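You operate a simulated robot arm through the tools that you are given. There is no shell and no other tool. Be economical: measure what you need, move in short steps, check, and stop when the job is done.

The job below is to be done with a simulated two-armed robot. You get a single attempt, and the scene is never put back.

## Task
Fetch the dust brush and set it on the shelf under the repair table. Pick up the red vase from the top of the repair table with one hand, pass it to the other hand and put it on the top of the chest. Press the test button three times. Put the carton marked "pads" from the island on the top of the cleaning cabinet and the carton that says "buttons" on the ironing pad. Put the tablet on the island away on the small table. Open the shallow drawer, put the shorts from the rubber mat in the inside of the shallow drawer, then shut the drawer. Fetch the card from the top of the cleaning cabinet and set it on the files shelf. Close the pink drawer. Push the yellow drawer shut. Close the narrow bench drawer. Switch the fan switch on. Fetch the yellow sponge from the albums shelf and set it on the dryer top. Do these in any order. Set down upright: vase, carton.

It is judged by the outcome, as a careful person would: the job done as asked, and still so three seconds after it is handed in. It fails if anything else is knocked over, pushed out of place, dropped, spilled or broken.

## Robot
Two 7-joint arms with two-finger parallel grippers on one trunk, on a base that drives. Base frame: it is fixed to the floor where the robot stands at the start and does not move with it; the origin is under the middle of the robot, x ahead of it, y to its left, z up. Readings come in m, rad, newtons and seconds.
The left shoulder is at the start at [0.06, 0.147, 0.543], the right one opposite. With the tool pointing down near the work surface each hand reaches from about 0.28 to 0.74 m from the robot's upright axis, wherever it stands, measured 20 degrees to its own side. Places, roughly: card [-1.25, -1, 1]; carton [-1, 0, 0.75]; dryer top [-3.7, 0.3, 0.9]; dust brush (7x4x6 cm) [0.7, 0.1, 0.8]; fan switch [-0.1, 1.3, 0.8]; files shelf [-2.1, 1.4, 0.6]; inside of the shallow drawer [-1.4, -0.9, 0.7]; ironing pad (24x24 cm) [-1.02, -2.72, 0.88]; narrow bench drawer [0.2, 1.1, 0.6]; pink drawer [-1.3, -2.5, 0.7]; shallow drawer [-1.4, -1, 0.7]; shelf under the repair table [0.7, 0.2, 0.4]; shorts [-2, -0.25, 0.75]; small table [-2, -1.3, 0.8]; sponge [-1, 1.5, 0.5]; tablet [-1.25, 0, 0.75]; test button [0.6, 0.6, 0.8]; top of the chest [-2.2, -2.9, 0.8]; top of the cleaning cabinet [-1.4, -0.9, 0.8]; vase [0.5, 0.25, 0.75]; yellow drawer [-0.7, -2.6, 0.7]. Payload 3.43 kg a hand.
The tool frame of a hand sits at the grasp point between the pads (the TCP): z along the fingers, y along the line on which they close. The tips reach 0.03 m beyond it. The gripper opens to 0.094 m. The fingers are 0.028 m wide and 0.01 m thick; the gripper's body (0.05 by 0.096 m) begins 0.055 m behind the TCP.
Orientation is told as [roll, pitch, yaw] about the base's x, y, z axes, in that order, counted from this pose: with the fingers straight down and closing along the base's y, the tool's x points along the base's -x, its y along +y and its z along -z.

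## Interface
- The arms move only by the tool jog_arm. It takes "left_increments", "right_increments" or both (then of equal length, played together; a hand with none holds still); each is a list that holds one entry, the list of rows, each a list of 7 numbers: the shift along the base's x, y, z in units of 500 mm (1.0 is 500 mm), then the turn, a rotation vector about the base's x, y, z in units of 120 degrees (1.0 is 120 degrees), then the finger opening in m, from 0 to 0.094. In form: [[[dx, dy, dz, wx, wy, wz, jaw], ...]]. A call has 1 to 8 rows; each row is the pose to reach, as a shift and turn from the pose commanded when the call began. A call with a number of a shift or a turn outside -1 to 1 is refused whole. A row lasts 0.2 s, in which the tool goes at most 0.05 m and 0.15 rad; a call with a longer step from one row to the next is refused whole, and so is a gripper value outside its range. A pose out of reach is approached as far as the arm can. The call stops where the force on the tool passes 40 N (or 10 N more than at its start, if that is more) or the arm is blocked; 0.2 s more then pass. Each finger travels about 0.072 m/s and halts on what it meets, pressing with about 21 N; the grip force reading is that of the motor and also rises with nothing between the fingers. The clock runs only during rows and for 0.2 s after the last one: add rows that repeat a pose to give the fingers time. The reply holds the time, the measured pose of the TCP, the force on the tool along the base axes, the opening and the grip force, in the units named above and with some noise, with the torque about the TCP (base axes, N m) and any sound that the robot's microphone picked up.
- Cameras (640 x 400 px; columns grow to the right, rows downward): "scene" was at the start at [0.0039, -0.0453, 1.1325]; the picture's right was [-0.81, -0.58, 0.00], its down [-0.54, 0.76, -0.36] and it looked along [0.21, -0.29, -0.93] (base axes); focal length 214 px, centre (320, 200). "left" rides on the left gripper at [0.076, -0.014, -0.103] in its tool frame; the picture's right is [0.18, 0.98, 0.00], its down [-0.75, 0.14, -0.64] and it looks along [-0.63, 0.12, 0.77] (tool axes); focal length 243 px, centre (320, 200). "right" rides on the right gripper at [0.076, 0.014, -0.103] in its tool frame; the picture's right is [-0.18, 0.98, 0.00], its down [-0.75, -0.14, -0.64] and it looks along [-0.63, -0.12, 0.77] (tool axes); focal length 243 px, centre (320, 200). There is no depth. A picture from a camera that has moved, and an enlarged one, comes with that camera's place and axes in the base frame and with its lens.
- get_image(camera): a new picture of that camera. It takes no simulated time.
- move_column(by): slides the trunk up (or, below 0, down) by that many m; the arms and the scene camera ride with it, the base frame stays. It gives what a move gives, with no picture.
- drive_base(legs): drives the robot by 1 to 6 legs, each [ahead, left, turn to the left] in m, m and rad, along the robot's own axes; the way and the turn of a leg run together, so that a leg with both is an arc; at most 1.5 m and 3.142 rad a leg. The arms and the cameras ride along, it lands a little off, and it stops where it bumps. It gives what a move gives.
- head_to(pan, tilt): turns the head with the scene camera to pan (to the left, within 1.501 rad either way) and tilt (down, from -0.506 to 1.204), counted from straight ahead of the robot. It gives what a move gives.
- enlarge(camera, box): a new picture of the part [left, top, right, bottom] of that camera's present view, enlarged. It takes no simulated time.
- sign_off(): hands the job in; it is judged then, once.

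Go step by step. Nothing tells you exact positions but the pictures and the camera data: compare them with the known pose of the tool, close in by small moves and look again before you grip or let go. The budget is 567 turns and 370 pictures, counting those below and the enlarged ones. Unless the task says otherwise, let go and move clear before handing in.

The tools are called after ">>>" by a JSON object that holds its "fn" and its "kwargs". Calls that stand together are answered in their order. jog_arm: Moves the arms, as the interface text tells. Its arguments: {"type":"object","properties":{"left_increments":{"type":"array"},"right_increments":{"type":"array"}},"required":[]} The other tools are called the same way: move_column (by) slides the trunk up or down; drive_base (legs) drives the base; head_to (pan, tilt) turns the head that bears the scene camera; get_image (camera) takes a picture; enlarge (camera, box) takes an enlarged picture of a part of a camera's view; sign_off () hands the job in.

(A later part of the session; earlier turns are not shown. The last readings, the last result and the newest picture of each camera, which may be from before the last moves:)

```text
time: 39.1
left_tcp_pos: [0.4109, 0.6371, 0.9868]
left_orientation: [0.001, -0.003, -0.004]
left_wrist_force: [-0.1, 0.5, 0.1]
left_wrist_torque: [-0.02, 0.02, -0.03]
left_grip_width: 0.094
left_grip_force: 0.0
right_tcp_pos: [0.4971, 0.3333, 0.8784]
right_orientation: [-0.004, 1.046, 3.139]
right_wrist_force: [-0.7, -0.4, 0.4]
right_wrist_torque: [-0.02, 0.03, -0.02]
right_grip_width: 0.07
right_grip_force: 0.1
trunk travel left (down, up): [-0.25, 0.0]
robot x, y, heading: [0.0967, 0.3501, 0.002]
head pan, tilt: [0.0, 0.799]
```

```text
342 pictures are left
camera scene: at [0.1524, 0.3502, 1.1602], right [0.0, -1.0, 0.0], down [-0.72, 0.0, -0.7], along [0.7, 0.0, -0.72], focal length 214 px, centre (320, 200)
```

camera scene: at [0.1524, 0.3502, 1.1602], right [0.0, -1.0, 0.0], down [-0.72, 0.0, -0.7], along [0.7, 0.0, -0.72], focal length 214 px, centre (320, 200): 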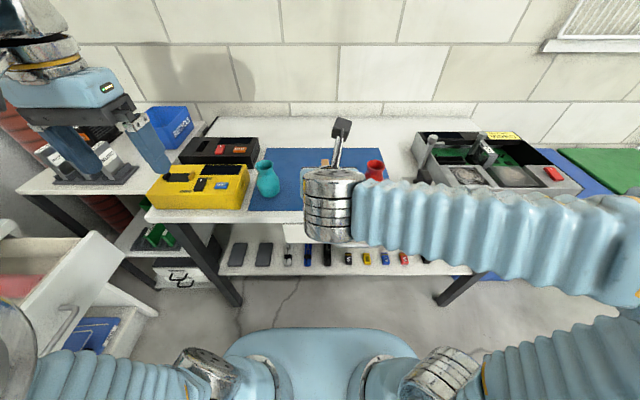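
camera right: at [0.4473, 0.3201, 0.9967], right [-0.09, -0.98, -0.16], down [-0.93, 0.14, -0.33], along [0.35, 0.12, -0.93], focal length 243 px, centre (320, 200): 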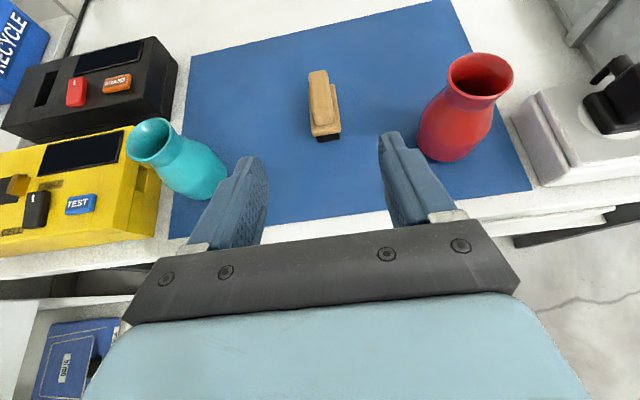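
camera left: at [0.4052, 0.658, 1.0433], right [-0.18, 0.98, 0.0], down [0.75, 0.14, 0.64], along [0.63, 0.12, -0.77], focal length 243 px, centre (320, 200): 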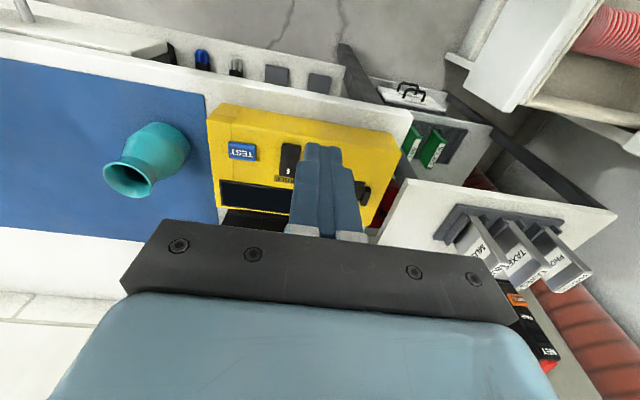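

The camera now sits above the fingers and the brush is straight ahead at about (0.62, 0.33). I'll slide in along it and grip.

>>> {"fn": "jog_arm", "kwargs": {"right_increments": [[[0.06, -0.002, -0.07, 0, 0, 0, 0.07], [0.13, -0.002, -0.12, 0, 0, 0, 0.07], [0.19, -0.002, -0.155, 0, 0, 0, 0.07], [0.246, -0.002, -0.184, 0, 0, 0, 0.07]]]}}

>>> {"fn": "get_image", "kwargs": {"camera": "right"}}

```text
time: 40.1
left_tcp_pos: [0.4099, 0.6376, 0.9868]
left_orientation: [0.001, -0.001, -0.003]
left_wrist_force: [0.3, 0.1, 0.1]
left_wrist_torque: [-0.01, -0.02, 0.01]
left_grip_width: 0.0939
left_grip_force: 0.1
right_tcp_pos: [0.6191, 0.3337, 0.7857]
right_orientation: [0.0, 1.045, 3.139]
right_wrist_force: [0.3, 0.5, 1.2]
right_wrist_torque: [-0.01, -0.01, -0.02]
right_grip_width: 0.0699
right_grip_force: 0.0
trunk travel left (down, up): [-0.25, 0.0]
robot x, y, heading: [0.1032, 0.3543, -0.0]
head pan, tilt: [0.0, 0.799]
```

```text
341 pictures are left
camera right: at [0.5701, 0.3196, 0.9038], right [-0.09, -0.98, -0.16], down [-0.93, 0.14, -0.33], along [0.35, 0.12, -0.93], focal length 243 px, centre (320, 200)
```

right: 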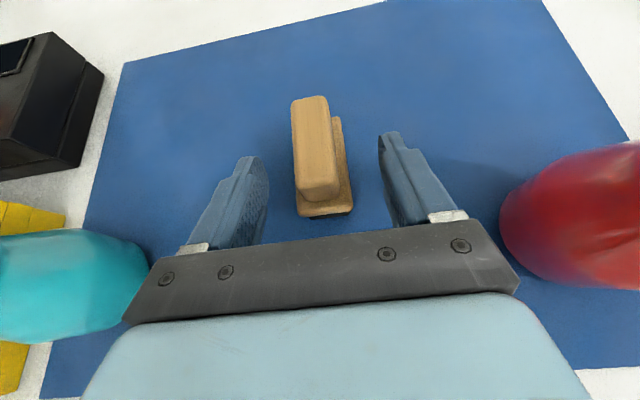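

The brush is between the fingers. Closing and lifting.

>>> {"fn": "jog_arm", "kwargs": {"right_increments": [[[0, 0, 0, 0, 0, 0, 0.03], [0, 0, 0, 0, 0, 0, 0.01], [0, 0, 0, 0, 0, 0, 0.01], [0, 0, 0.02, 0, 0, 0, 0.01], [0, 0, 0.06, 0, 0, 0, 0.01], [0, 0, 0.12, 0, 0, 0, 0.01]]]}}

>>> {"fn": "get_image", "kwargs": {"camera": "right"}}

```text
time: 41.5
left_tcp_pos: [0.4105, 0.6373, 0.9858]
left_orientation: [0.002, -0.002, -0.003]
left_wrist_force: [0.1, -0.7, -0.1]
left_wrist_torque: [0.01, 0.01, -0.01]
left_grip_width: 0.094
left_grip_force: 0.1
right_tcp_pos: [0.6207, 0.3339, 0.8461]
right_orientation: [0.0, 1.042, 3.14]
right_wrist_force: [-0.3, 0.6, -0.3]
right_wrist_torque: [-0.01, 0.04, 0.01]
right_grip_width: 0.0331
right_grip_force: 20.7
trunk travel left (down, up): [-0.25, 0.0]
robot x, y, heading: [0.0986, 0.3552, -0.005]
head pan, tilt: [0.0, 0.799]
```

```text
340 pictures are left
camera right: at [0.5708, 0.3196, 0.9636], right [-0.09, -0.98, -0.16], down [-0.93, 0.14, -0.33], along [0.35, 0.12, -0.93], focal length 243 px, centre (320, 200)
```

right: 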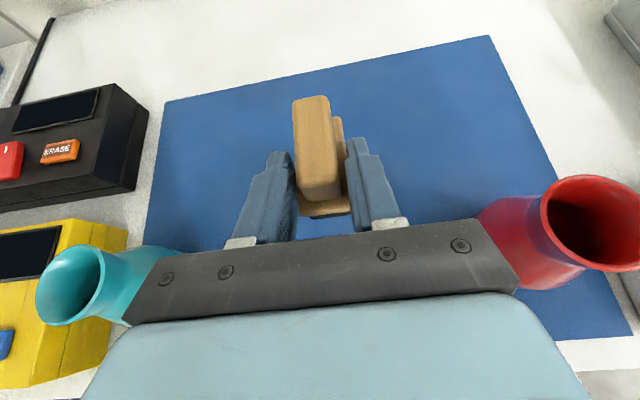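

The brush is secure. I'll back the base away from the table, look, then lower toward shelf height.

>>> {"fn": "drive_base", "kwargs": {"legs": [[-0.22, 0, 0]]}}

>>> {"fn": "jog_arm", "kwargs": {"right_increments": [[[0, -0.02, -0.08, 0, 0, 0, 0.01], [0, -0.04, -0.17, 0, 0, 0, 0.01], [0, -0.06, -0.26, 0, 0, 0, 0.01], [0, -0.08, -0.34, 0, 0, 0, 0.01], [0, -0.1, -0.42, 0, 0, 0, 0.01], [0, -0.1, -0.5, 0, 0, 0, 0.01], [0, -0.1, -0.58, 0, 0, 0, 0.01]]]}}

>>> {"fn": "get_image", "kwargs": {"camera": "right"}}

>>> {"fn": "get_image", "kwargs": {"camera": "scene"}}

```text
time: 43.2
left_tcp_pos: [0.1924, 0.6384, 0.9866]
left_orientation: [0.002, -0.001, -0.001]
left_wrist_force: [0.0, -0.2, -1.5]
left_wrist_torque: [0.02, 0.01, 0.0]
left_grip_width: 0.0938
left_grip_force: 0.0
right_tcp_pos: [0.4018, 0.3349, 0.8463]
right_orientation: [-0.001, 1.046, 3.138]
right_wrist_force: [-0.6, 0.1, -1.0]
right_wrist_torque: [0.03, 0.0, -0.02]
right_grip_width: 0.0332
right_grip_force: 21.5
trunk travel left (down, up): [-0.25, 0.0]
robot x, y, heading: [-0.1191, 0.3526, -0.002]
head pan, tilt: [0.0, 0.799]
```

```text
time: 44.8
left_tcp_pos: [0.1923, 0.6372, 0.9873]
left_orientation: [0.002, 0.0, -0.003]
left_wrist_force: [0.2, 0.6, -0.5]
left_wrist_torque: [-0.01, -0.03, 0.02]
left_grip_width: 0.094
left_grip_force: 0.1
right_tcp_pos: [0.4015, 0.2845, 0.5568]
right_orientation: [-0.002, 1.046, 3.137]
right_wrist_force: [-0.6, 0.0, -0.4]
right_wrist_torque: [0.0, 0.03, -0.01]
right_grip_width: 0.0336
right_grip_force: 21.4
trunk travel left (down, up): [-0.25, 0.0]
robot x, y, heading: [-0.1176, 0.3521, -0.001]
head pan, tilt: [0.0, 0.799]
```

```text
339 pictures are left
camera right: at [0.3517, 0.2702, 0.674], right [-0.09, -0.98, -0.16], down [-0.93, 0.14, -0.33], along [0.35, 0.12, -0.93], focal length 243 px, centre (320, 200)
```

right: 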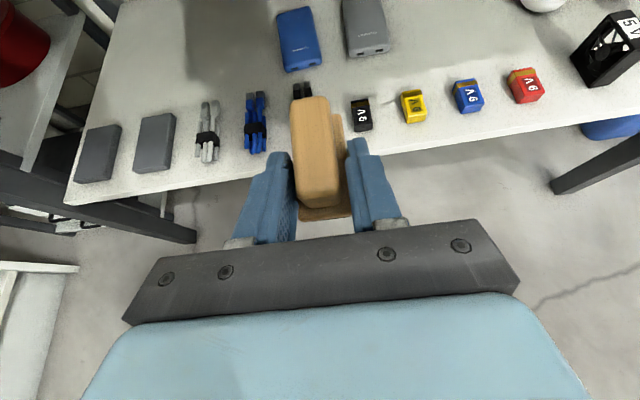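

```text
338 pictures are left
camera scene: at [-0.0658, 0.3506, 1.1603], right [0.0, -1.0, 0.0], down [-0.72, 0.0, -0.7], along [0.7, 0.0, -0.72], focal length 214 px, centre (320, 200)
```

scene: 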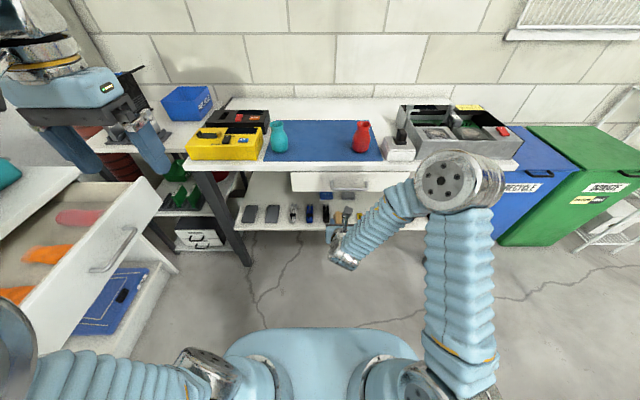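

From the wrist I see the shelf (about z 0.36) with a free area behind the battery row, around (0.70, 0.08). I'll lower the trunk so the arm stays under the table top, and bring the hand to entry height.

>>> {"fn": "move_column", "kwargs": {"by": -0.12}}

>>> {"fn": "jog_arm", "kwargs": {"right_increments": [[[0, -0.08, 0, 0, 0, 0, 0.01], [0, -0.16, 0, 0, 0, 0, 0.01], [0, -0.24, 0, 0, 0, 0, 0.01], [0, -0.32, 0, 0, 0, 0, 0.01], [0, -0.4, 0, 0, 0, 0, 0.01]]]}}

>>> {"fn": "move_column", "kwargs": {"by": -0.13}}

>>> {"fn": "jog_arm", "kwargs": {"right_increments": [[[0, 0, 0.09, 0, 0, 0, 0.01], [0, 0, 0.18, 0, 0, 0, 0.01], [0, 0, 0.26, 0, 0, 0, 0.01]]]}}

>>> {"fn": "get_image", "kwargs": {"camera": "scene"}}

>>> {"fn": "get_image", "kwargs": {"camera": "right"}}

```text
time: 46.3
left_tcp_pos: [0.1926, 0.6386, 0.866]
left_orientation: [0.002, -0.001, -0.002]
left_wrist_force: [0.2, 0.8, 0.4]
left_wrist_torque: [-0.01, 0.0, 0.0]
left_grip_width: 0.0939
left_grip_force: 0.1
right_tcp_pos: [0.4019, 0.2842, 0.4363]
right_orientation: [-0.001, 1.044, 3.137]
right_wrist_force: [0.7, 0.0, -0.6]
right_wrist_torque: [-0.02, -0.01, -0.02]
right_grip_width: 0.0337
right_grip_force: 20.6
trunk travel left (down, up): [-0.13, 0.12]
robot x, y, heading: [-0.1159, 0.3493, -0.006]
head pan, tilt: [0.0, 0.799]
```

```text
time: 47.5
left_tcp_pos: [0.1923, 0.6385, 0.867]
left_orientation: [0.003, -0.001, -0.001]
left_wrist_force: [0.1, 0.3, -0.1]
left_wrist_torque: [-0.05, 0.0, 0.01]
left_grip_width: 0.094
left_grip_force: 0.1
right_tcp_pos: [0.4032, 0.0864, 0.4383]
right_orientation: [0.002, 1.047, -3.137]
right_wrist_force: [0.8, 0.1, 0.2]
right_wrist_torque: [-0.01, 0.02, 0.04]
right_grip_width: 0.0332
right_grip_force: 20.6
trunk travel left (down, up): [-0.13, 0.12]
robot x, y, heading: [-0.1153, 0.3508, 0.002]
head pan, tilt: [0.0, 0.799]
```

```text
time: 49.1
left_tcp_pos: [0.1924, 0.6382, 0.7379]
left_orientation: [0.002, -0.003, -0.001]
left_wrist_force: [0.2, -1.2, -0.6]
left_wrist_torque: [-0.02, 0.02, -0.01]
left_grip_width: 0.0941
left_grip_force: 0.0
right_tcp_pos: [0.4019, 0.0839, 0.3072]
right_orientation: [-0.002, 1.045, 3.139]
right_wrist_force: [0.4, 0.6, -0.6]
right_wrist_torque: [0.01, 0.02, -0.05]
right_grip_width: 0.033
right_grip_force: 21.1
trunk travel left (down, up): [0.0, 0.25]
robot x, y, heading: [-0.1152, 0.3475, -0.002]
head pan, tilt: [0.0, 0.799]
```

```text
time: 49.9
left_tcp_pos: [0.192, 0.6378, 0.736]
left_orientation: [0.001, -0.003, -0.001]
left_wrist_force: [-0.5, -0.4, -0.4]
left_wrist_torque: [0.0, -0.01, -0.03]
left_grip_width: 0.0943
left_grip_force: 0.1
right_tcp_pos: [0.4008, 0.0866, 0.4369]
right_orientation: [-0.003, 1.044, 3.139]
right_wrist_force: [0.1, 0.2, -0.8]
right_wrist_torque: [0.03, 0.01, 0.02]
right_grip_width: 0.0332
right_grip_force: 21.1
trunk travel left (down, up): [0.0, 0.25]
robot x, y, heading: [-0.1173, 0.3514, -0.002]
head pan, tilt: [0.0, 0.799]
```

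```text
337 pictures are left
camera scene: at [-0.0655, 0.3503, 0.9101], right [0.0, -1.0, 0.0], down [-0.72, 0.0, -0.7], along [0.7, 0.0, -0.72], focal length 214 px, centre (320, 200)
```

scene: 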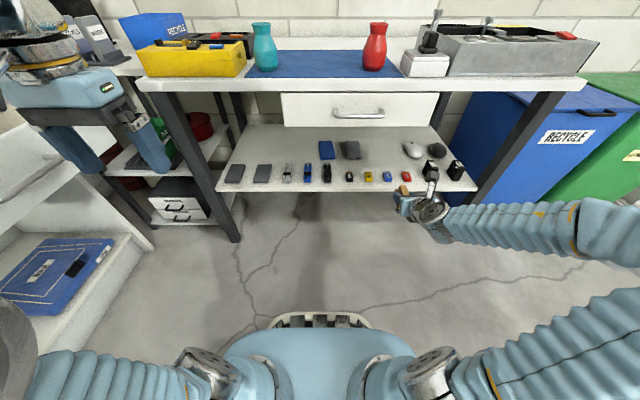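

```text
336 pictures are left
camera right: at [0.3514, 0.0712, 0.5546], right [-0.09, -0.98, -0.16], down [-0.93, 0.14, -0.33], along [0.35, 0.12, -0.93], focal length 243 px, centre (320, 200)
```

right: 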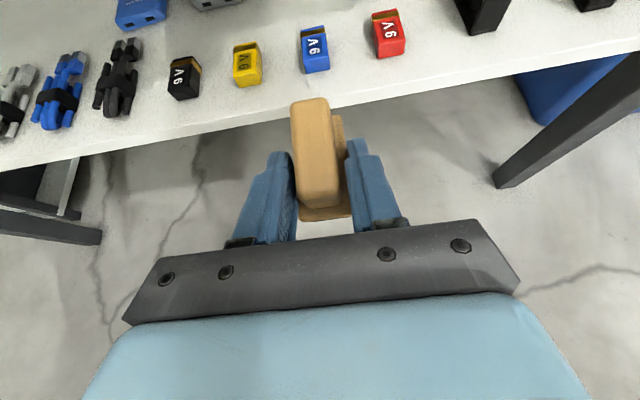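

Good view: large free shelf area behind the batteries. I'll drive in 0.1 m with the brush slightly raised, then extend the arm over the batteries.

>>> {"fn": "jog_arm", "kwargs": {"right_increments": [[[0, 0, 0.03, 0, 0, 0, 0.01]]]}}

>>> {"fn": "drive_base", "kwargs": {"legs": [[0.1, 0, 0]]}}

>>> {"fn": "jog_arm", "kwargs": {"right_increments": [[[0.08, 0, 0, 0, 0, 0, 0.01], [0.17, 0, 0, 0, 0, 0, 0.01], [0.26, 0, 0, 0, 0, 0, 0.01]]]}}

>>> {"fn": "get_image", "kwargs": {"camera": "right"}}

>>> {"fn": "get_image", "kwargs": {"camera": "scene"}}

```text
time: 50.3
left_tcp_pos: [0.1928, 0.6371, 0.7364]
left_orientation: [0.002, -0.002, -0.002]
left_wrist_force: [-0.9, -0.1, 0.1]
left_wrist_torque: [0.03, 0.01, -0.01]
left_grip_width: 0.094
left_grip_force: 0.0
right_tcp_pos: [0.4018, 0.0833, 0.4534]
right_orientation: [-0.002, 1.044, 3.137]
right_wrist_force: [0.7, -1.0, -0.4]
right_wrist_torque: [-0.01, 0.04, 0.03]
right_grip_width: 0.0331
right_grip_force: 21.3
trunk travel left (down, up): [0.0, 0.25]
robot x, y, heading: [-0.1185, 0.3485, 0.003]
head pan, tilt: [0.0, 0.799]
```

```text
time: 51.4
left_tcp_pos: [0.2922, 0.6373, 0.7373]
left_orientation: [0.001, -0.002, -0.002]
left_wrist_force: [0.2, -0.2, 0.7]
left_wrist_torque: [-0.01, 0.04, 0.02]
left_grip_width: 0.094
left_grip_force: 0.1
right_tcp_pos: [0.5014, 0.0847, 0.4521]
right_orientation: [-0.002, 1.045, 3.137]
right_wrist_force: [-0.6, 1.0, -0.9]
right_wrist_torque: [-0.01, 0.01, -0.02]
right_grip_width: 0.0332
right_grip_force: 20.1
trunk travel left (down, up): [0.0, 0.25]
robot x, y, heading: [-0.0189, 0.3495, -0.005]
head pan, tilt: [0.0, 0.799]
```

```text
time: 52.2
left_tcp_pos: [0.2909, 0.6375, 0.737]
left_orientation: [0.001, -0.002, -0.003]
left_wrist_force: [-0.9, 0.8, -1.0]
left_wrist_torque: [0.01, 0.02, -0.02]
left_grip_width: 0.0937
left_grip_force: 0.1
right_tcp_pos: [0.6311, 0.0839, 0.4505]
right_orientation: [0.001, 1.046, 3.14]
right_wrist_force: [-0.1, 0.4, -0.2]
right_wrist_torque: [-0.03, 0.01, 0.0]
right_grip_width: 0.0333
right_grip_force: 21.1
trunk travel left (down, up): [0.0, 0.25]
robot x, y, heading: [-0.0202, 0.3522, -0.0]
head pan, tilt: [0.0, 0.799]
```

```text
335 pictures are left
camera right: at [0.5814, 0.0712, 0.5684], right [-0.09, -0.98, -0.16], down [-0.93, 0.14, -0.33], along [0.35, 0.12, -0.93], focal length 243 px, centre (320, 200)
```

right: 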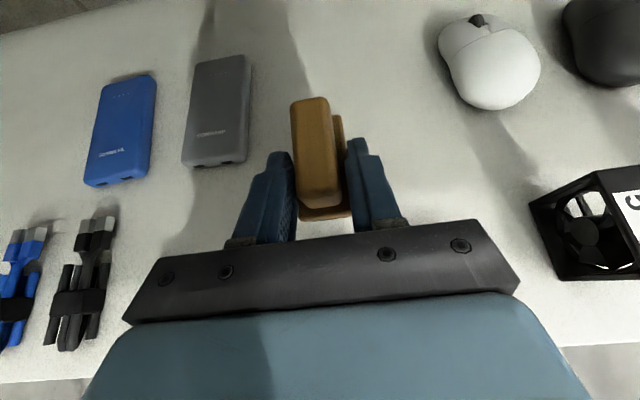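

```text
334 pictures are left
camera scene: at [0.0337, 0.3503, 0.9102], right [0.0, -1.0, 0.0], down [-0.72, 0.0, -0.7], along [0.7, 0.0, -0.72], focal length 214 px, centre (320, 200)
```

scene: 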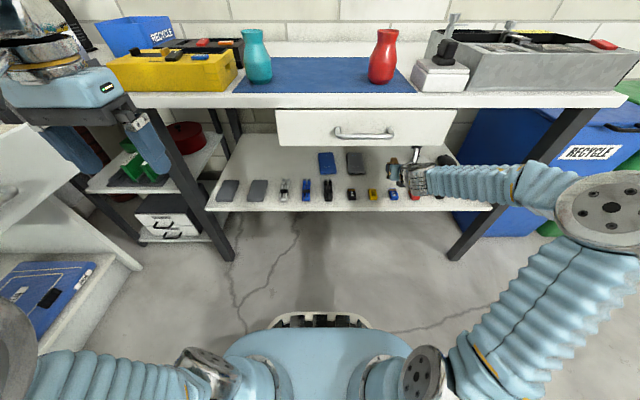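

>>> {"fn": "jog_arm", "kwargs": {"right_increments": [[[0.06, -0.006, 0, 0, 0, 0, 0.01], [0.1, -0.01, 0, 0, 0, 0, 0.01], [0.1, -0.01, -0.05, 0, 0, 0, 0.01], [0.1, -0.01, -0.09, 0, 0, 0, 0.01], [0.1, -0.01, -0.1, 0, 0, 0, 0.01]]]}}

```text
time: 53.4
left_tcp_pos: [0.2922, 0.6376, 0.7365]
left_orientation: [0.001, -0.004, -0.001]
left_wrist_force: [-0.2, 0.5, 0.6]
left_wrist_torque: [0.0, 0.01, -0.03]
left_grip_width: 0.0942
left_grip_force: 0.0
right_tcp_pos: [0.6814, 0.0796, 0.4041]
right_orientation: [0.0, 1.046, 3.139]
right_wrist_force: [0.8, 0.6, 4.3]
right_wrist_torque: [0.06, 0.03, -0.04]
right_grip_width: 0.0333
right_grip_force: 21.3
trunk travel left (down, up): [0.0, 0.25]
robot x, y, heading: [-0.0168, 0.3508, -0.002]
head pan, tilt: [0.0, 0.799]
```

>>> {"fn": "jog_arm", "kwargs": {"right_increments": [[[0, 0, -0.004, 0, 0, 0, 0.01], [0, 0, -0.004, 0, 0, 0, 0.01]]]}}

>>> {"fn": "get_image", "kwargs": {"camera": "right"}}

```text
time: 54.0
left_tcp_pos: [0.2919, 0.6377, 0.7376]
left_orientation: [0.004, -0.002, -0.001]
left_wrist_force: [0.4, 0.9, -0.1]
left_wrist_torque: [0.01, -0.02, 0.02]
left_grip_width: 0.0939
left_grip_force: 0.0
right_tcp_pos: [0.6811, 0.0803, 0.4013]
right_orientation: [0.001, 1.05, 3.141]
right_wrist_force: [3.0, -1.6, 17.0]
right_wrist_torque: [-0.02, -0.01, 0.02]
right_grip_width: 0.0331
right_grip_force: 20.8
trunk travel left (down, up): [0.0, 0.25]
robot x, y, heading: [-0.0167, 0.3505, -0.002]
head pan, tilt: [0.0, 0.799]
```

```text
333 pictures are left
camera right: at [0.6308, 0.0659, 0.5202], right [-0.09, -0.98, -0.16], down [-0.93, 0.14, -0.33], along [0.35, 0.12, -0.93], focal length 243 px, centre (320, 200)
```

right: 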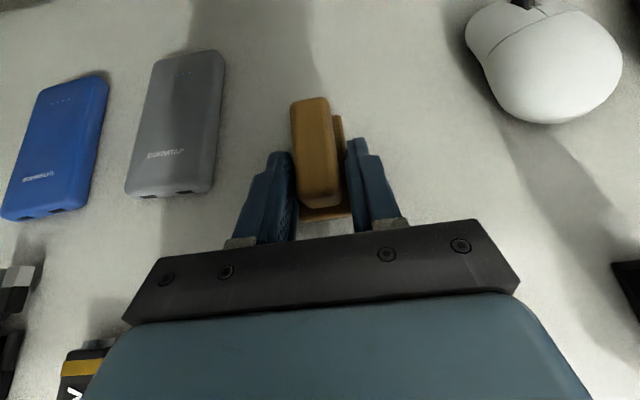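

The brush rests on the shelf. I'll open and back out along the finger direction, then check.

>>> {"fn": "jog_arm", "kwargs": {"right_increments": [[[0, 0, 0, 0, 0, 0, 0.06], [0, 0, 0, 0, 0, 0, 0.07], [-0.06, 0, 0.035, 0, 0, 0, 0.07], [-0.13, 0, 0.075, 0, 0, 0, 0.07], [-0.22, 0, 0.09, 0, 0, 0, 0.07], [-0.31, 0, 0.09, 0, 0, 0, 0.07], [-0.4, 0, 0.09, 0, 0, 0, 0.07]]]}}

>>> {"fn": "get_image", "kwargs": {"camera": "right"}}

>>> {"fn": "get_image", "kwargs": {"camera": "scene"}}

```text
time: 55.6
left_tcp_pos: [0.2929, 0.6364, 0.7369]
left_orientation: [0.002, -0.002, -0.002]
left_wrist_force: [-0.5, 0.1, 0.6]
left_wrist_torque: [0.04, 0.0, 0.01]
left_grip_width: 0.0934
left_grip_force: 0.1
right_tcp_pos: [0.4889, 0.0815, 0.4441]
right_orientation: [-0.01, 1.043, 3.133]
right_wrist_force: [0.4, 0.3, -0.2]
right_wrist_torque: [-0.02, 0.0, -0.06]
right_grip_width: 0.0701
right_grip_force: 0.1
right hand out of reach, approached as far as the arm can: row 7
trunk travel left (down, up): [0.0, 0.25]
robot x, y, heading: [-0.0191, 0.3512, 0.0]
head pan, tilt: [0.0, 0.799]
```

```text
332 pictures are left
camera right: at [0.4398, 0.0666, 0.5622], right [-0.09, -0.98, -0.16], down [-0.93, 0.14, -0.33], along [0.35, 0.12, -0.93], focal length 243 px, centre (320, 200)
```

right: 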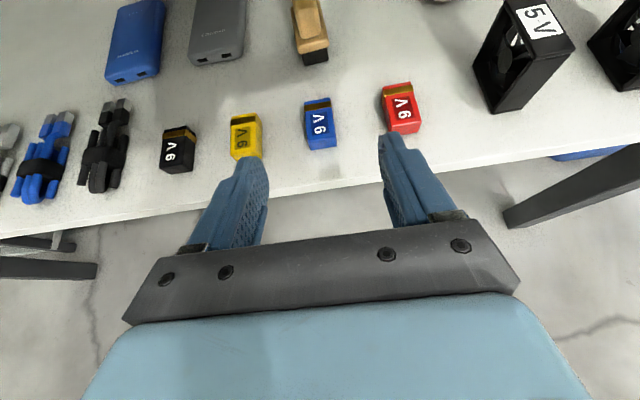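

```text
331 pictures are left
camera scene: at [0.0341, 0.3498, 0.9101], right [0.0, -1.0, 0.0], down [-0.72, 0.0, -0.7], along [0.7, 0.0, -0.72], focal length 214 px, centre (320, 200)
```

scene: 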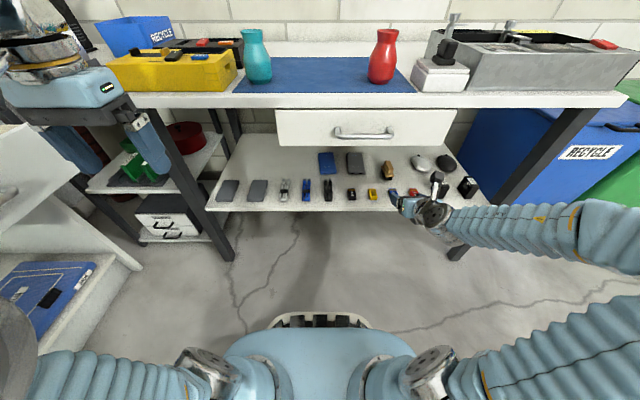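

The brush is standing on the shelf and the batteries are untouched. I'll back off, raise the trunk, and head for the narrow bench drawer and the fan switch on the left bench.

>>> {"fn": "drive_base", "kwargs": {"legs": [[-0.2, 0, 0]]}}

>>> {"fn": "move_column", "kwargs": {"by": 0.25}}

>>> {"fn": "head_to", "kwargs": {"pan": 1.4, "tilt": 0.7}}

>>> {"fn": "get_image", "kwargs": {"camera": "scene"}}

```text
time: 57.2
left_tcp_pos: [0.0933, 0.6379, 0.7366]
left_orientation: [0.002, -0.002, -0.002]
left_wrist_force: [0.3, -0.1, 0.3]
left_wrist_torque: [-0.01, -0.02, 0.0]
left_grip_width: 0.0943
left_grip_force: 0.0
right_tcp_pos: [0.2899, 0.0808, 0.4445]
right_orientation: [-0.008, 1.046, 3.133]
right_wrist_force: [-0.5, -0.1, 0.7]
right_wrist_torque: [-0.01, 0.01, 0.01]
right_grip_width: 0.07
right_grip_force: 0.1
trunk travel left (down, up): [0.0, 0.25]
robot x, y, heading: [-0.2196, 0.3485, -0.003]
head pan, tilt: [0.0, 0.799]
```

```text
time: 59.8
left_tcp_pos: [0.0938, 0.6375, 0.9862]
left_orientation: [0.001, -0.001, -0.002]
left_wrist_force: [0.1, 0.8, 0.1]
left_wrist_torque: [0.0, 0.01, 0.01]
left_grip_width: 0.094
left_grip_force: 0.0
right_tcp_pos: [0.2916, 0.081, 0.6958]
right_orientation: [-0.007, 1.045, 3.133]
right_wrist_force: [-0.5, 1.8, -0.2]
right_wrist_torque: [0.03, 0.01, -0.01]
right_grip_width: 0.07
right_grip_force: 0.0
trunk travel left (down, up): [-0.25, 0.0]
robot x, y, heading: [-0.2151, 0.3484, 0.002]
head pan, tilt: [0.0, 0.799]
```

```text
time: 61.3
left_tcp_pos: [0.0932, 0.6372, 0.9869]
left_orientation: [0.002, -0.001, -0.003]
left_wrist_force: [0.6, 0.2, 0.0]
left_wrist_torque: [0.01, 0.01, -0.01]
left_grip_width: 0.0942
left_grip_force: 0.1
right_tcp_pos: [0.2902, 0.0812, 0.6946]
right_orientation: [-0.007, 1.044, 3.132]
right_wrist_force: [-0.2, -0.4, 0.0]
right_wrist_torque: [-0.01, 0.01, -0.01]
right_grip_width: 0.0699
right_grip_force: 0.1
trunk travel left (down, up): [-0.25, 0.0]
robot x, y, heading: [-0.2182, 0.3523, 0.002]
head pan, tilt: [1.4, 0.7]
```

```text
330 pictures are left
camera scene: at [-0.231, 0.4346, 1.1685], right [0.98, -0.17, 0.0], down [-0.11, -0.63, -0.76], along [0.13, 0.75, -0.64], focal length 214 px, centre (320, 200)
```

scene: 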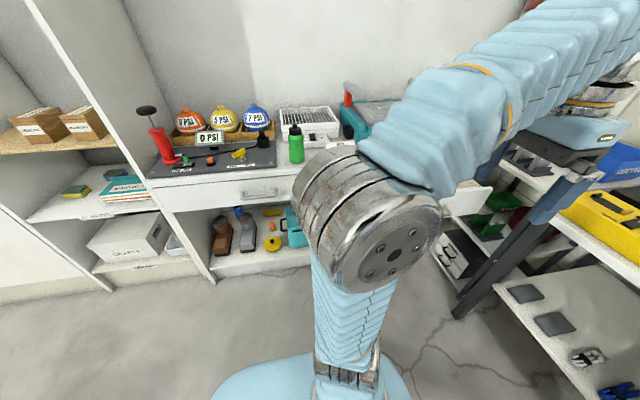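

I'll shift away from the bench and turn left to face it.

>>> {"fn": "drive_base", "kwargs": {"legs": [[0, -0.25, 0], [0, 0, 1.571]]}}

>>> {"fn": "head_to", "kwargs": {"pan": 0.0, "tilt": 0.6}}

>>> {"fn": "get_image", "kwargs": {"camera": "scene"}}

```text
time: 67.0
left_tcp_pos: [-0.5032, 0.411, 0.9865]
left_orientation: [0.002, -0.002, 1.568]
left_wrist_force: [0.7, -0.5, -0.1]
left_wrist_torque: [0.01, -0.01, 0.01]
left_grip_width: 0.0942
left_grip_force: 0.1
right_tcp_pos: [0.053, 0.609, 0.6948]
right_orientation: [-0.008, 1.046, -1.578]
right_wrist_force: [0.1, 0.1, -0.3]
right_wrist_torque: [0.02, 0.02, 0.0]
right_grip_width: 0.07
right_grip_force: 0.0
trunk travel left (down, up): [-0.25, 0.0]
robot x, y, heading: [-0.2167, 0.1044, 1.565]
head pan, tilt: [1.4, 0.7]
```

```text
time: 68.5
left_tcp_pos: [-0.5045, 0.4108, 0.9876]
left_orientation: [0.002, -0.002, 1.568]
left_wrist_force: [-0.8, 0.2, 0.2]
left_wrist_torque: [-0.02, 0.01, 0.03]
left_grip_width: 0.0937
left_grip_force: 0.0
right_tcp_pos: [0.0524, 0.6096, 0.6956]
right_orientation: [-0.008, 1.045, -1.58]
right_wrist_force: [-0.4, -0.4, 0.0]
right_wrist_torque: [-0.01, 0.02, 0.0]
right_grip_width: 0.0698
right_grip_force: 0.0
trunk travel left (down, up): [-0.25, 0.0]
robot x, y, heading: [-0.217, 0.1023, 1.564]
head pan, tilt: [0.0, 0.6]
```

```text
329 pictures are left
camera scene: at [-0.2161, 0.1596, 1.1771], right [1.0, 0.0, 0.0], down [0.0, -0.57, -0.82], along [0.0, 0.82, -0.57], focal length 214 px, centre (320, 200)
```

scene: 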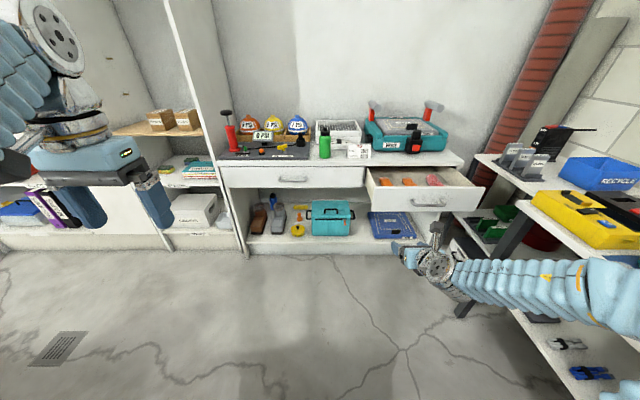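

The narrow drawer is open in front, centred near x=0.26, with the right elbow close to the repair table. I'll first tuck the right arm back into a fingers-down pose.

>>> {"fn": "jog_arm", "kwargs": {"right_increments": [[[-0.03, -0.03, 0.06, -0.07, 0, 0, 0.07], [-0.06, -0.06, 0.12, -0.14, 0, 0, 0.07], [-0.1, -0.08, 0.18, -0.21, 0, 0, 0.07], [-0.14, -0.1, 0.24, -0.28, 0, 0, 0.07], [-0.18, -0.12, 0.3, -0.35, 0, 0, 0.07], [-0.21, -0.14, 0.36, -0.42, 0, 0, 0.07], [-0.22, -0.16, 0.42, -0.47, 0, 0, 0.07], [-0.22, -0.16, 0.46, -0.5, 0, 0, 0.07]]]}}

>>> {"fn": "get_image", "kwargs": {"camera": "scene"}}

```text
time: 70.3
left_tcp_pos: [-0.5044, 0.4116, 0.9872]
left_orientation: [0.001, -0.003, 1.568]
left_wrist_force: [-0.1, -0.1, 1.0]
left_wrist_torque: [-0.01, -0.02, -0.01]
left_grip_width: 0.0938
left_grip_force: 0.0
right_tcp_pos: [-0.0576, 0.5278, 0.9248]
right_orientation: [0.002, -0.005, -1.577]
right_wrist_force: [-0.3, 0.3, -0.5]
right_wrist_torque: [0.02, 0.01, 0.0]
right_grip_width: 0.07
right_grip_force: 0.1
trunk travel left (down, up): [-0.25, 0.0]
robot x, y, heading: [-0.2158, 0.0986, 1.569]
head pan, tilt: [0.0, 0.6]
```

```text
328 pictures are left
camera scene: at [-0.2161, 0.1595, 1.1771], right [1.0, 0.0, 0.0], down [0.0, -0.56, -0.83], along [0.0, 0.83, -0.56], focal length 214 px, centre (320, 200)
```

scene: 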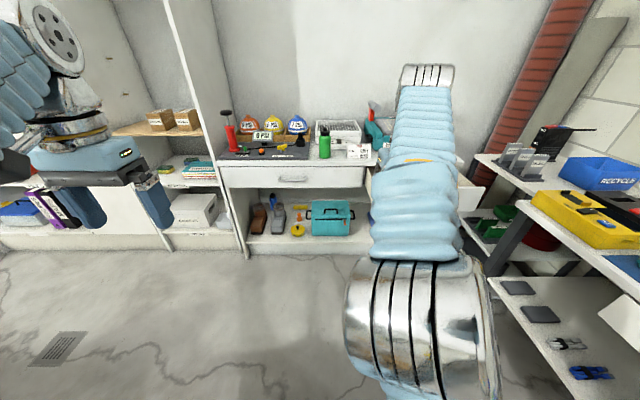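

The right arm is tucked. I'll move right, then tilt the right fingers 45° forward (closed) to push the drawer.

>>> {"fn": "drive_base", "kwargs": {"legs": [[0, -0.25, 0]]}}

>>> {"fn": "jog_arm", "kwargs": {"right_increments": [[[0.02, 0.02, -0.05, 0.06, 0, 0, 0.03], [0.05, 0.04, -0.12, 0.12, 0, 0, 0.0], [0.08, 0.06, -0.19, 0.18, 0, 0, 0.0], [0.1, 0.08, -0.26, 0.25, 0, 0, 0.0], [0.13, 0.1, -0.33, 0.32, 0, 0, 0.0], [0.15, 0.12, -0.4, 0.375, 0, 0, 0.0], [0.15, 0.12, -0.48, 0.375, 0, 0, 0.0], [0.15, 0.12, -0.51, 0.375, 0, 0, 0.0]]]}}

>>> {"fn": "get_image", "kwargs": {"camera": "scene"}}

>>> {"fn": "get_image", "kwargs": {"camera": "right"}}

```text
time: 72.1
left_tcp_pos: [-0.2531, 0.4105, 0.9863]
left_orientation: [0.001, -0.001, 1.57]
left_wrist_force: [0.2, -0.7, 0.2]
left_wrist_torque: [0.0, 0.0, 0.01]
left_grip_width: 0.0941
left_grip_force: 0.0
right_tcp_pos: [0.1931, 0.5295, 0.9249]
right_orientation: [0.0, -0.002, -1.573]
right_wrist_force: [-0.5, 0.0, -0.6]
right_wrist_torque: [-0.01, -0.04, 0.01]
right_grip_width: 0.07
right_grip_force: 0.0
trunk travel left (down, up): [-0.25, 0.0]
robot x, y, heading: [0.0324, 0.1043, 1.573]
head pan, tilt: [0.0, 0.6]
```

```text
time: 73.9
left_tcp_pos: [-0.2531, 0.4104, 0.9864]
left_orientation: [0.001, -0.002, 1.57]
left_wrist_force: [0.0, -0.6, 0.9]
left_wrist_torque: [0.0, 0.0, 0.05]
left_grip_width: 0.094
left_grip_force: 0.1
right_tcp_pos: [0.2683, 0.589, 0.6707]
right_orientation: [0.0, 0.783, -1.573]
right_wrist_force: [0.9, -0.8, 0.4]
right_wrist_torque: [-0.04, -0.04, -0.01]
right_grip_width: 0.0
right_grip_force: 21.1
trunk travel left (down, up): [-0.25, 0.0]
robot x, y, heading: [0.0333, 0.1008, 1.57]
head pan, tilt: [0.0, 0.6]
```

```text
327 pictures are left
camera scene: at [0.036, 0.1593, 1.1771], right [1.0, 0.0, 0.0], down [0.0, -0.56, -0.83], along [0.0, 0.83, -0.56], focal length 214 px, centre (320, 200)
```

scene: 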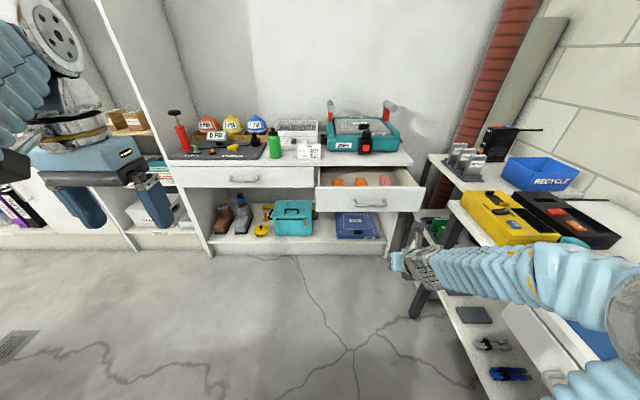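

```text
326 pictures are left
camera right: at [0.2833, 0.5712, 0.7969], right [0.98, -0.13, -0.13], down [-0.14, -0.99, -0.08], along [-0.12, 0.09, -0.99], focal length 243 px, centre (320, 200)
```

right: 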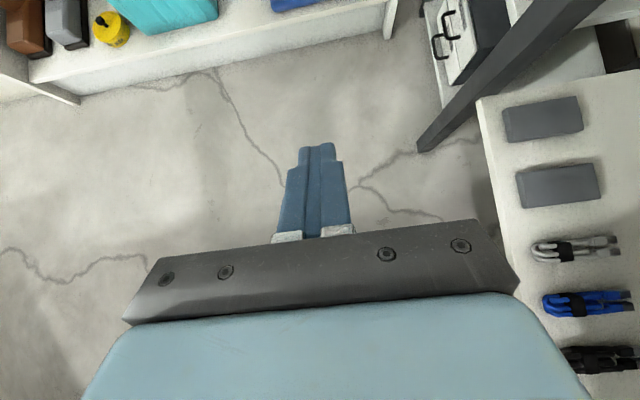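

The right elbow seems close to the repair table. I'll look there before moving.

>>> {"fn": "head_to", "kwargs": {"pan": -1.1, "tilt": 0.7}}

>>> {"fn": "get_image", "kwargs": {"camera": "scene"}}

```text
time: 75.2
left_tcp_pos: [-0.2534, 0.4102, 0.9871]
left_orientation: [0.001, -0.003, 1.57]
left_wrist_force: [-0.2, -0.8, -0.2]
left_wrist_torque: [0.02, 0.0, -0.01]
left_grip_width: 0.0939
left_grip_force: 0.1
right_tcp_pos: [0.2675, 0.5902, 0.6714]
right_orientation: [0.0, 0.781, -1.573]
right_wrist_force: [0.0, 0.0, 0.2]
right_wrist_torque: [0.05, 0.02, -0.05]
right_grip_width: 0.0
right_grip_force: 21.3
trunk travel left (down, up): [-0.25, 0.0]
robot x, y, heading: [0.0375, 0.1006, 1.571]
head pan, tilt: [-1.1, 0.7]
```

```text
325 pictures are left
camera scene: at [0.1117, 0.1096, 1.1685], right [0.46, -0.89, 0.0], down [-0.57, -0.29, -0.76], along [0.68, 0.35, -0.64], focal length 214 px, centre (320, 200)
```

scene: 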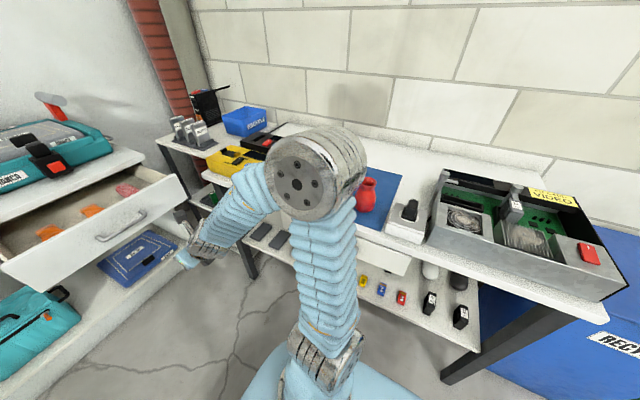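

The elbow is well above and clear of the table edge (about x 0.37, z 0.98). I'll drive forward toward the drawer.

>>> {"fn": "drive_base", "kwargs": {"legs": [[0.26, 0, 0]]}}

>>> {"fn": "head_to", "kwargs": {"pan": -0.3, "tilt": 0.9}}

>>> {"fn": "get_image", "kwargs": {"camera": "scene"}}

>>> {"fn": "get_image", "kwargs": {"camera": "right"}}

```text
time: 77.1
left_tcp_pos: [-0.2534, 0.6706, 0.9858]
left_orientation: [0.003, -0.003, 1.568]
left_wrist_force: [-0.5, -0.6, -0.8]
left_wrist_torque: [-0.01, -0.03, 0.01]
left_grip_width: 0.094
left_grip_force: 0.0
right_tcp_pos: [0.2704, 0.8489, 0.67]
right_orientation: [-0.001, 0.784, -1.578]
right_wrist_force: [-0.8, -0.7, -0.1]
right_wrist_torque: [0.03, 0.0, 0.02]
right_grip_width: 0.0
right_grip_force: 20.9
trunk travel left (down, up): [-0.25, 0.0]
robot x, y, heading: [0.0347, 0.36, 1.571]
head pan, tilt: [-1.1, 0.7]
```

```text
time: 78.2
left_tcp_pos: [-0.2514, 0.6693, 0.9864]
left_orientation: [0.002, -0.001, 1.57]
left_wrist_force: [0.1, -0.2, 0.4]
left_wrist_torque: [0.0, 0.03, 0.05]
left_grip_width: 0.0943
left_grip_force: 0.1
right_tcp_pos: [0.2691, 0.849, 0.6699]
right_orientation: [-0.002, 0.783, -1.576]
right_wrist_force: [0.6, 0.1, -0.3]
right_wrist_torque: [-0.01, -0.01, 0.01]
right_grip_width: 0.0
right_grip_force: 20.6
trunk travel left (down, up): [-0.25, 0.0]
robot x, y, heading: [0.0364, 0.3561, 1.566]
head pan, tilt: [-0.3, 0.901]
```

```text
324 pictures are left
camera scene: at [0.0586, 0.4027, 1.1523], right [0.95, -0.3, 0.0], down [-0.23, -0.75, -0.62], along [0.19, 0.59, -0.78], focal length 214 px, centre (320, 200)
```

scene: 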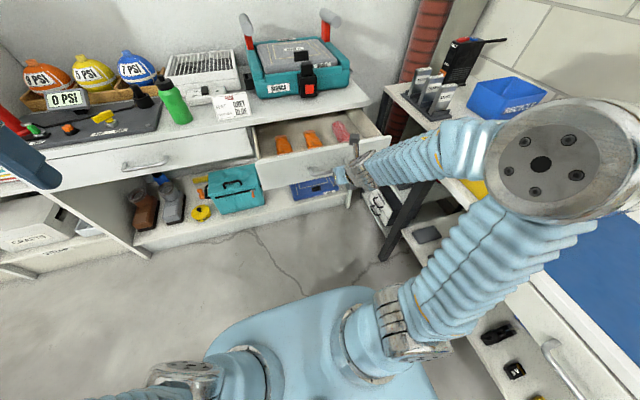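

```text
323 pictures are left
camera right: at [0.2846, 0.8304, 0.7971], right [0.98, -0.14, -0.13], down [-0.15, -0.99, -0.08], along [-0.12, 0.09, -0.99], focal length 243 px, centre (320, 200)
```

right: 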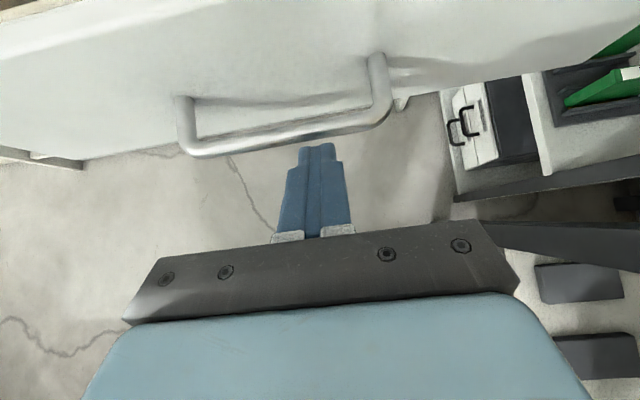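

The fingertips are just short of the drawer handle's middle. I'll push it in gradually.

>>> {"fn": "jog_arm", "kwargs": {"right_increments": [[[-0.02, 0.03, -0.02, 0, 0, 0, 0.0], [-0.02, 0.08, -0.02, 0, 0, 0, 0.0], [-0.02, 0.13, -0.02, 0, 0, 0, 0.0], [-0.02, 0.18, -0.02, 0, 0, 0, 0.0], [-0.02, 0.23, -0.02, 0, 0, 0, 0.0], [-0.02, 0.28, -0.02, 0, 0, 0, 0.0]]]}}

>>> {"fn": "get_image", "kwargs": {"camera": "scene"}}

```text
time: 79.6
left_tcp_pos: [-0.2523, 0.6706, 0.987]
left_orientation: [0.001, -0.001, 1.57]
left_wrist_force: [0.2, -0.5, -0.5]
left_wrist_torque: [0.03, 0.01, 0.0]
left_grip_width: 0.0938
left_grip_force: 0.1
right_tcp_pos: [0.252, 0.9586, 0.6674]
right_orientation: [0.097, 0.737, -1.457]
right_wrist_force: [-0.3, 0.9, 0.4]
right_wrist_torque: [0.03, 0.02, 0.04]
right_grip_width: 0.0001
right_grip_force: 21.0
right hand out of reach, approached as far as the arm can: row 4, 5
trunk travel left (down, up): [-0.25, 0.0]
robot x, y, heading: [0.0347, 0.3633, 1.562]
head pan, tilt: [-0.3, 0.901]
stopped in row 6 (right hand): the force on the tool passed its limit at 70 N (the readings are from after the stop); the commanded pose is now the measured one
```

```text
322 pictures are left
camera scene: at [0.0593, 0.403, 1.1519], right [0.95, -0.3, 0.0], down [-0.23, -0.75, -0.62], along [0.18, 0.59, -0.78], focal length 214 px, centre (320, 200)
```

scene: 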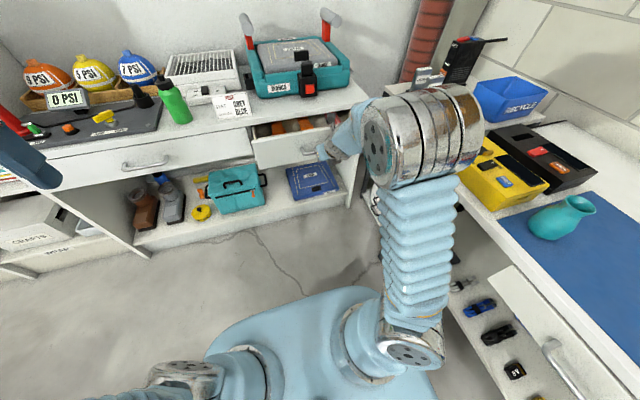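

The arm reached its limit with the drawer half closed. I'll back off slightly, bend the arm again and check the surroundings.

>>> {"fn": "drive_base", "kwargs": {"legs": [[-0.1, 0, 0]]}}

>>> {"fn": "jog_arm", "kwargs": {"right_increments": [[[0, -0.06, 0, 0, 0, 0, 0.0], [0, -0.12, 0, 0, 0, 0, 0.0], [0, -0.18, 0, 0, 0, 0, 0.0], [0, -0.24, 0, 0, 0, 0, 0.0]]]}}

>>> {"fn": "get_image", "kwargs": {"camera": "scene"}}

```text
time: 80.7
left_tcp_pos: [-0.2531, 0.5695, 0.9856]
left_orientation: [0.002, -0.001, 1.57]
left_wrist_force: [-0.5, 0.2, 0.8]
left_wrist_torque: [0.0, -0.03, 0.01]
left_grip_width: 0.0941
left_grip_force: 0.1
right_tcp_pos: [0.2538, 0.8563, 0.6664]
right_orientation: [0.099, 0.737, -1.457]
right_wrist_force: [-1.0, -0.5, 0.4]
right_wrist_torque: [0.02, -0.03, 0.0]
right_grip_width: 0.0
right_grip_force: 21.1
trunk travel left (down, up): [-0.25, 0.0]
robot x, y, heading: [0.0301, 0.2641, 1.567]
head pan, tilt: [-0.3, 0.901]
```

```text
time: 81.7
left_tcp_pos: [-0.2538, 0.5691, 0.9867]
left_orientation: [0.001, -0.001, 1.569]
left_wrist_force: [1.2, 0.0, -0.3]
left_wrist_torque: [-0.01, -0.03, 0.02]
left_grip_width: 0.094
left_grip_force: 0.0
right_tcp_pos: [0.2527, 0.7368, 0.6666]
right_orientation: [0.1, 0.736, -1.457]
right_wrist_force: [-0.4, 0.6, 0.0]
right_wrist_torque: [0.02, 0.02, -0.01]
right_grip_width: 0.0
right_grip_force: 21.0
trunk travel left (down, up): [-0.25, 0.0]
robot x, y, heading: [0.0342, 0.2622, 1.57]
head pan, tilt: [-0.3, 0.901]
```

```text
321 pictures are left
camera scene: at [0.0581, 0.3018, 1.1523], right [0.95, -0.3, 0.0], down [-0.23, -0.75, -0.62], along [0.18, 0.59, -0.78], focal length 214 px, centre (320, 200)
```

scene: 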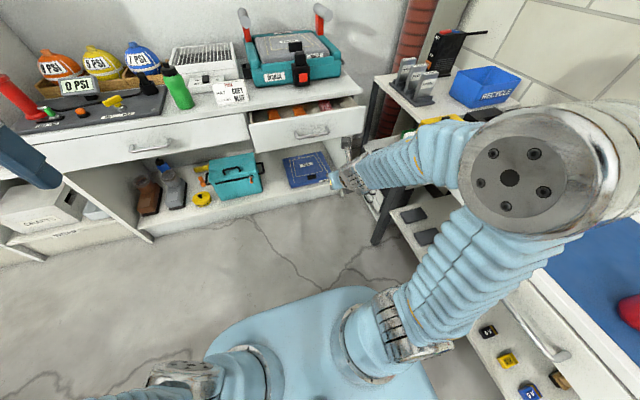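

Nothing was disturbed. I'll use the base to push instead, with the arm bent.

>>> {"fn": "drive_base", "kwargs": {"legs": [[0.24, 0, 0]]}}

>>> {"fn": "drive_base", "kwargs": {"legs": [[0.06, 0, 0]]}}

>>> {"fn": "get_image", "kwargs": {"camera": "scene"}}

```text
time: 83.5
left_tcp_pos: [-0.2521, 0.808, 0.987]
left_orientation: [0.002, 0.0, 1.568]
left_wrist_force: [0.4, -0.3, -0.6]
left_wrist_torque: [-0.03, 0.01, 0.02]
left_grip_width: 0.0938
left_grip_force: 0.1
right_tcp_pos: [0.2523, 0.9755, 0.6677]
right_orientation: [0.099, 0.737, -1.457]
right_wrist_force: [-0.5, -0.4, -0.5]
right_wrist_torque: [0.0, -0.01, -0.01]
right_grip_width: 0.0
right_grip_force: 20.9
trunk travel left (down, up): [-0.25, 0.0]
robot x, y, heading: [0.033, 0.4983, 1.569]
head pan, tilt: [-0.3, 0.901]
```

```text
time: 84.5
left_tcp_pos: [-0.253, 0.8686, 0.9876]
left_orientation: [0.003, -0.003, 1.569]
left_wrist_force: [0.5, 0.0, 0.6]
left_wrist_torque: [0.0, 0.01, 0.02]
left_grip_width: 0.0941
left_grip_force: 0.0
right_tcp_pos: [0.2541, 1.0347, 0.6661]
right_orientation: [0.098, 0.735, -1.455]
right_wrist_force: [0.5, -0.3, 0.6]
right_wrist_torque: [-0.01, 0.0, 0.01]
right_grip_width: 0.0002
right_grip_force: 21.0
trunk travel left (down, up): [-0.25, 0.0]
robot x, y, heading: [0.0365, 0.5571, 1.569]
head pan, tilt: [-0.3, 0.901]
```

```text
320 pictures are left
camera scene: at [0.0586, 0.5999, 1.1522], right [0.95, -0.3, 0.0], down [-0.23, -0.75, -0.62], along [0.18, 0.59, -0.78], focal length 214 px, centre (320, 200)
```

scene: 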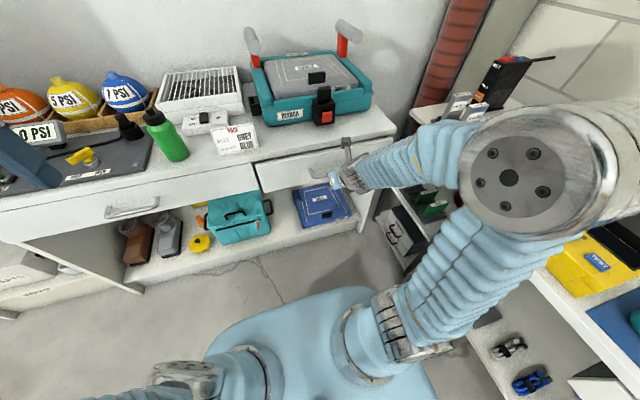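

Nearly closed. I'll finish the push with the arm.

>>> {"fn": "jog_arm", "kwargs": {"right_increments": [[[0, 0.03, 0, 0, 0, 0, 0.0], [0, 0.06, 0, 0, 0, 0, 0.0], [0, 0.09, 0, 0, 0, 0, 0.0], [0, 0.11, 0, 0, 0, 0, 0.0]]]}}

>>> {"fn": "enlarge", "kwargs": {"camera": "scene", "box": [200, 100, 440, 250]}}

```text
time: 85.2
left_tcp_pos: [-0.2517, 0.8648, 0.988]
left_orientation: [-0.001, -0.006, 1.57]
left_wrist_force: [-0.8, 0.5, -0.2]
left_wrist_torque: [0.01, 0.01, -0.03]
left_grip_width: 0.0941
left_grip_force: 0.0
right_tcp_pos: [0.2534, 1.0621, 0.6688]
right_orientation: [0.096, 0.735, -1.458]
right_wrist_force: [1.8, -36.3, 33.0]
right_wrist_torque: [0.47, -0.07, 0.28]
right_grip_width: 0.0
right_grip_force: 21.1
trunk travel left (down, up): [-0.25, 0.0]
robot x, y, heading: [0.0336, 0.554, 1.568]
head pan, tilt: [-0.3, 0.901]
stopped in row 3 (right hand): the force on the tool passed its limit at 62 N (the readings are from after the stop); the commanded pose is now the measured one
```

```text
2.67 times, centred on (320, 175) of scene
camera zoom: at [0.058, 0.5953, 1.1532], right [0.95, -0.3, 0.0], down [-0.23, -0.75, -0.62], along [0.19, 0.6, -0.78], focal length 572 px, centre (320, 267)
```

zoom: 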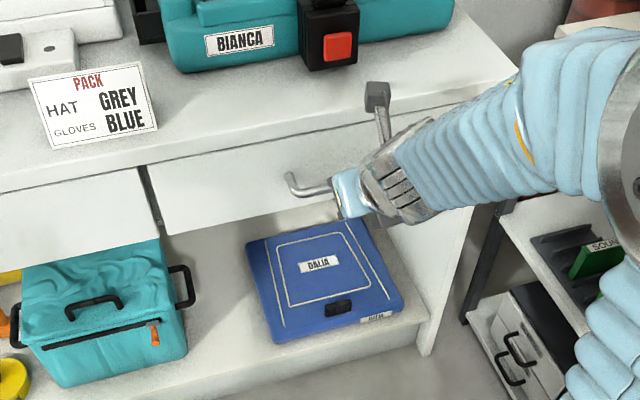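

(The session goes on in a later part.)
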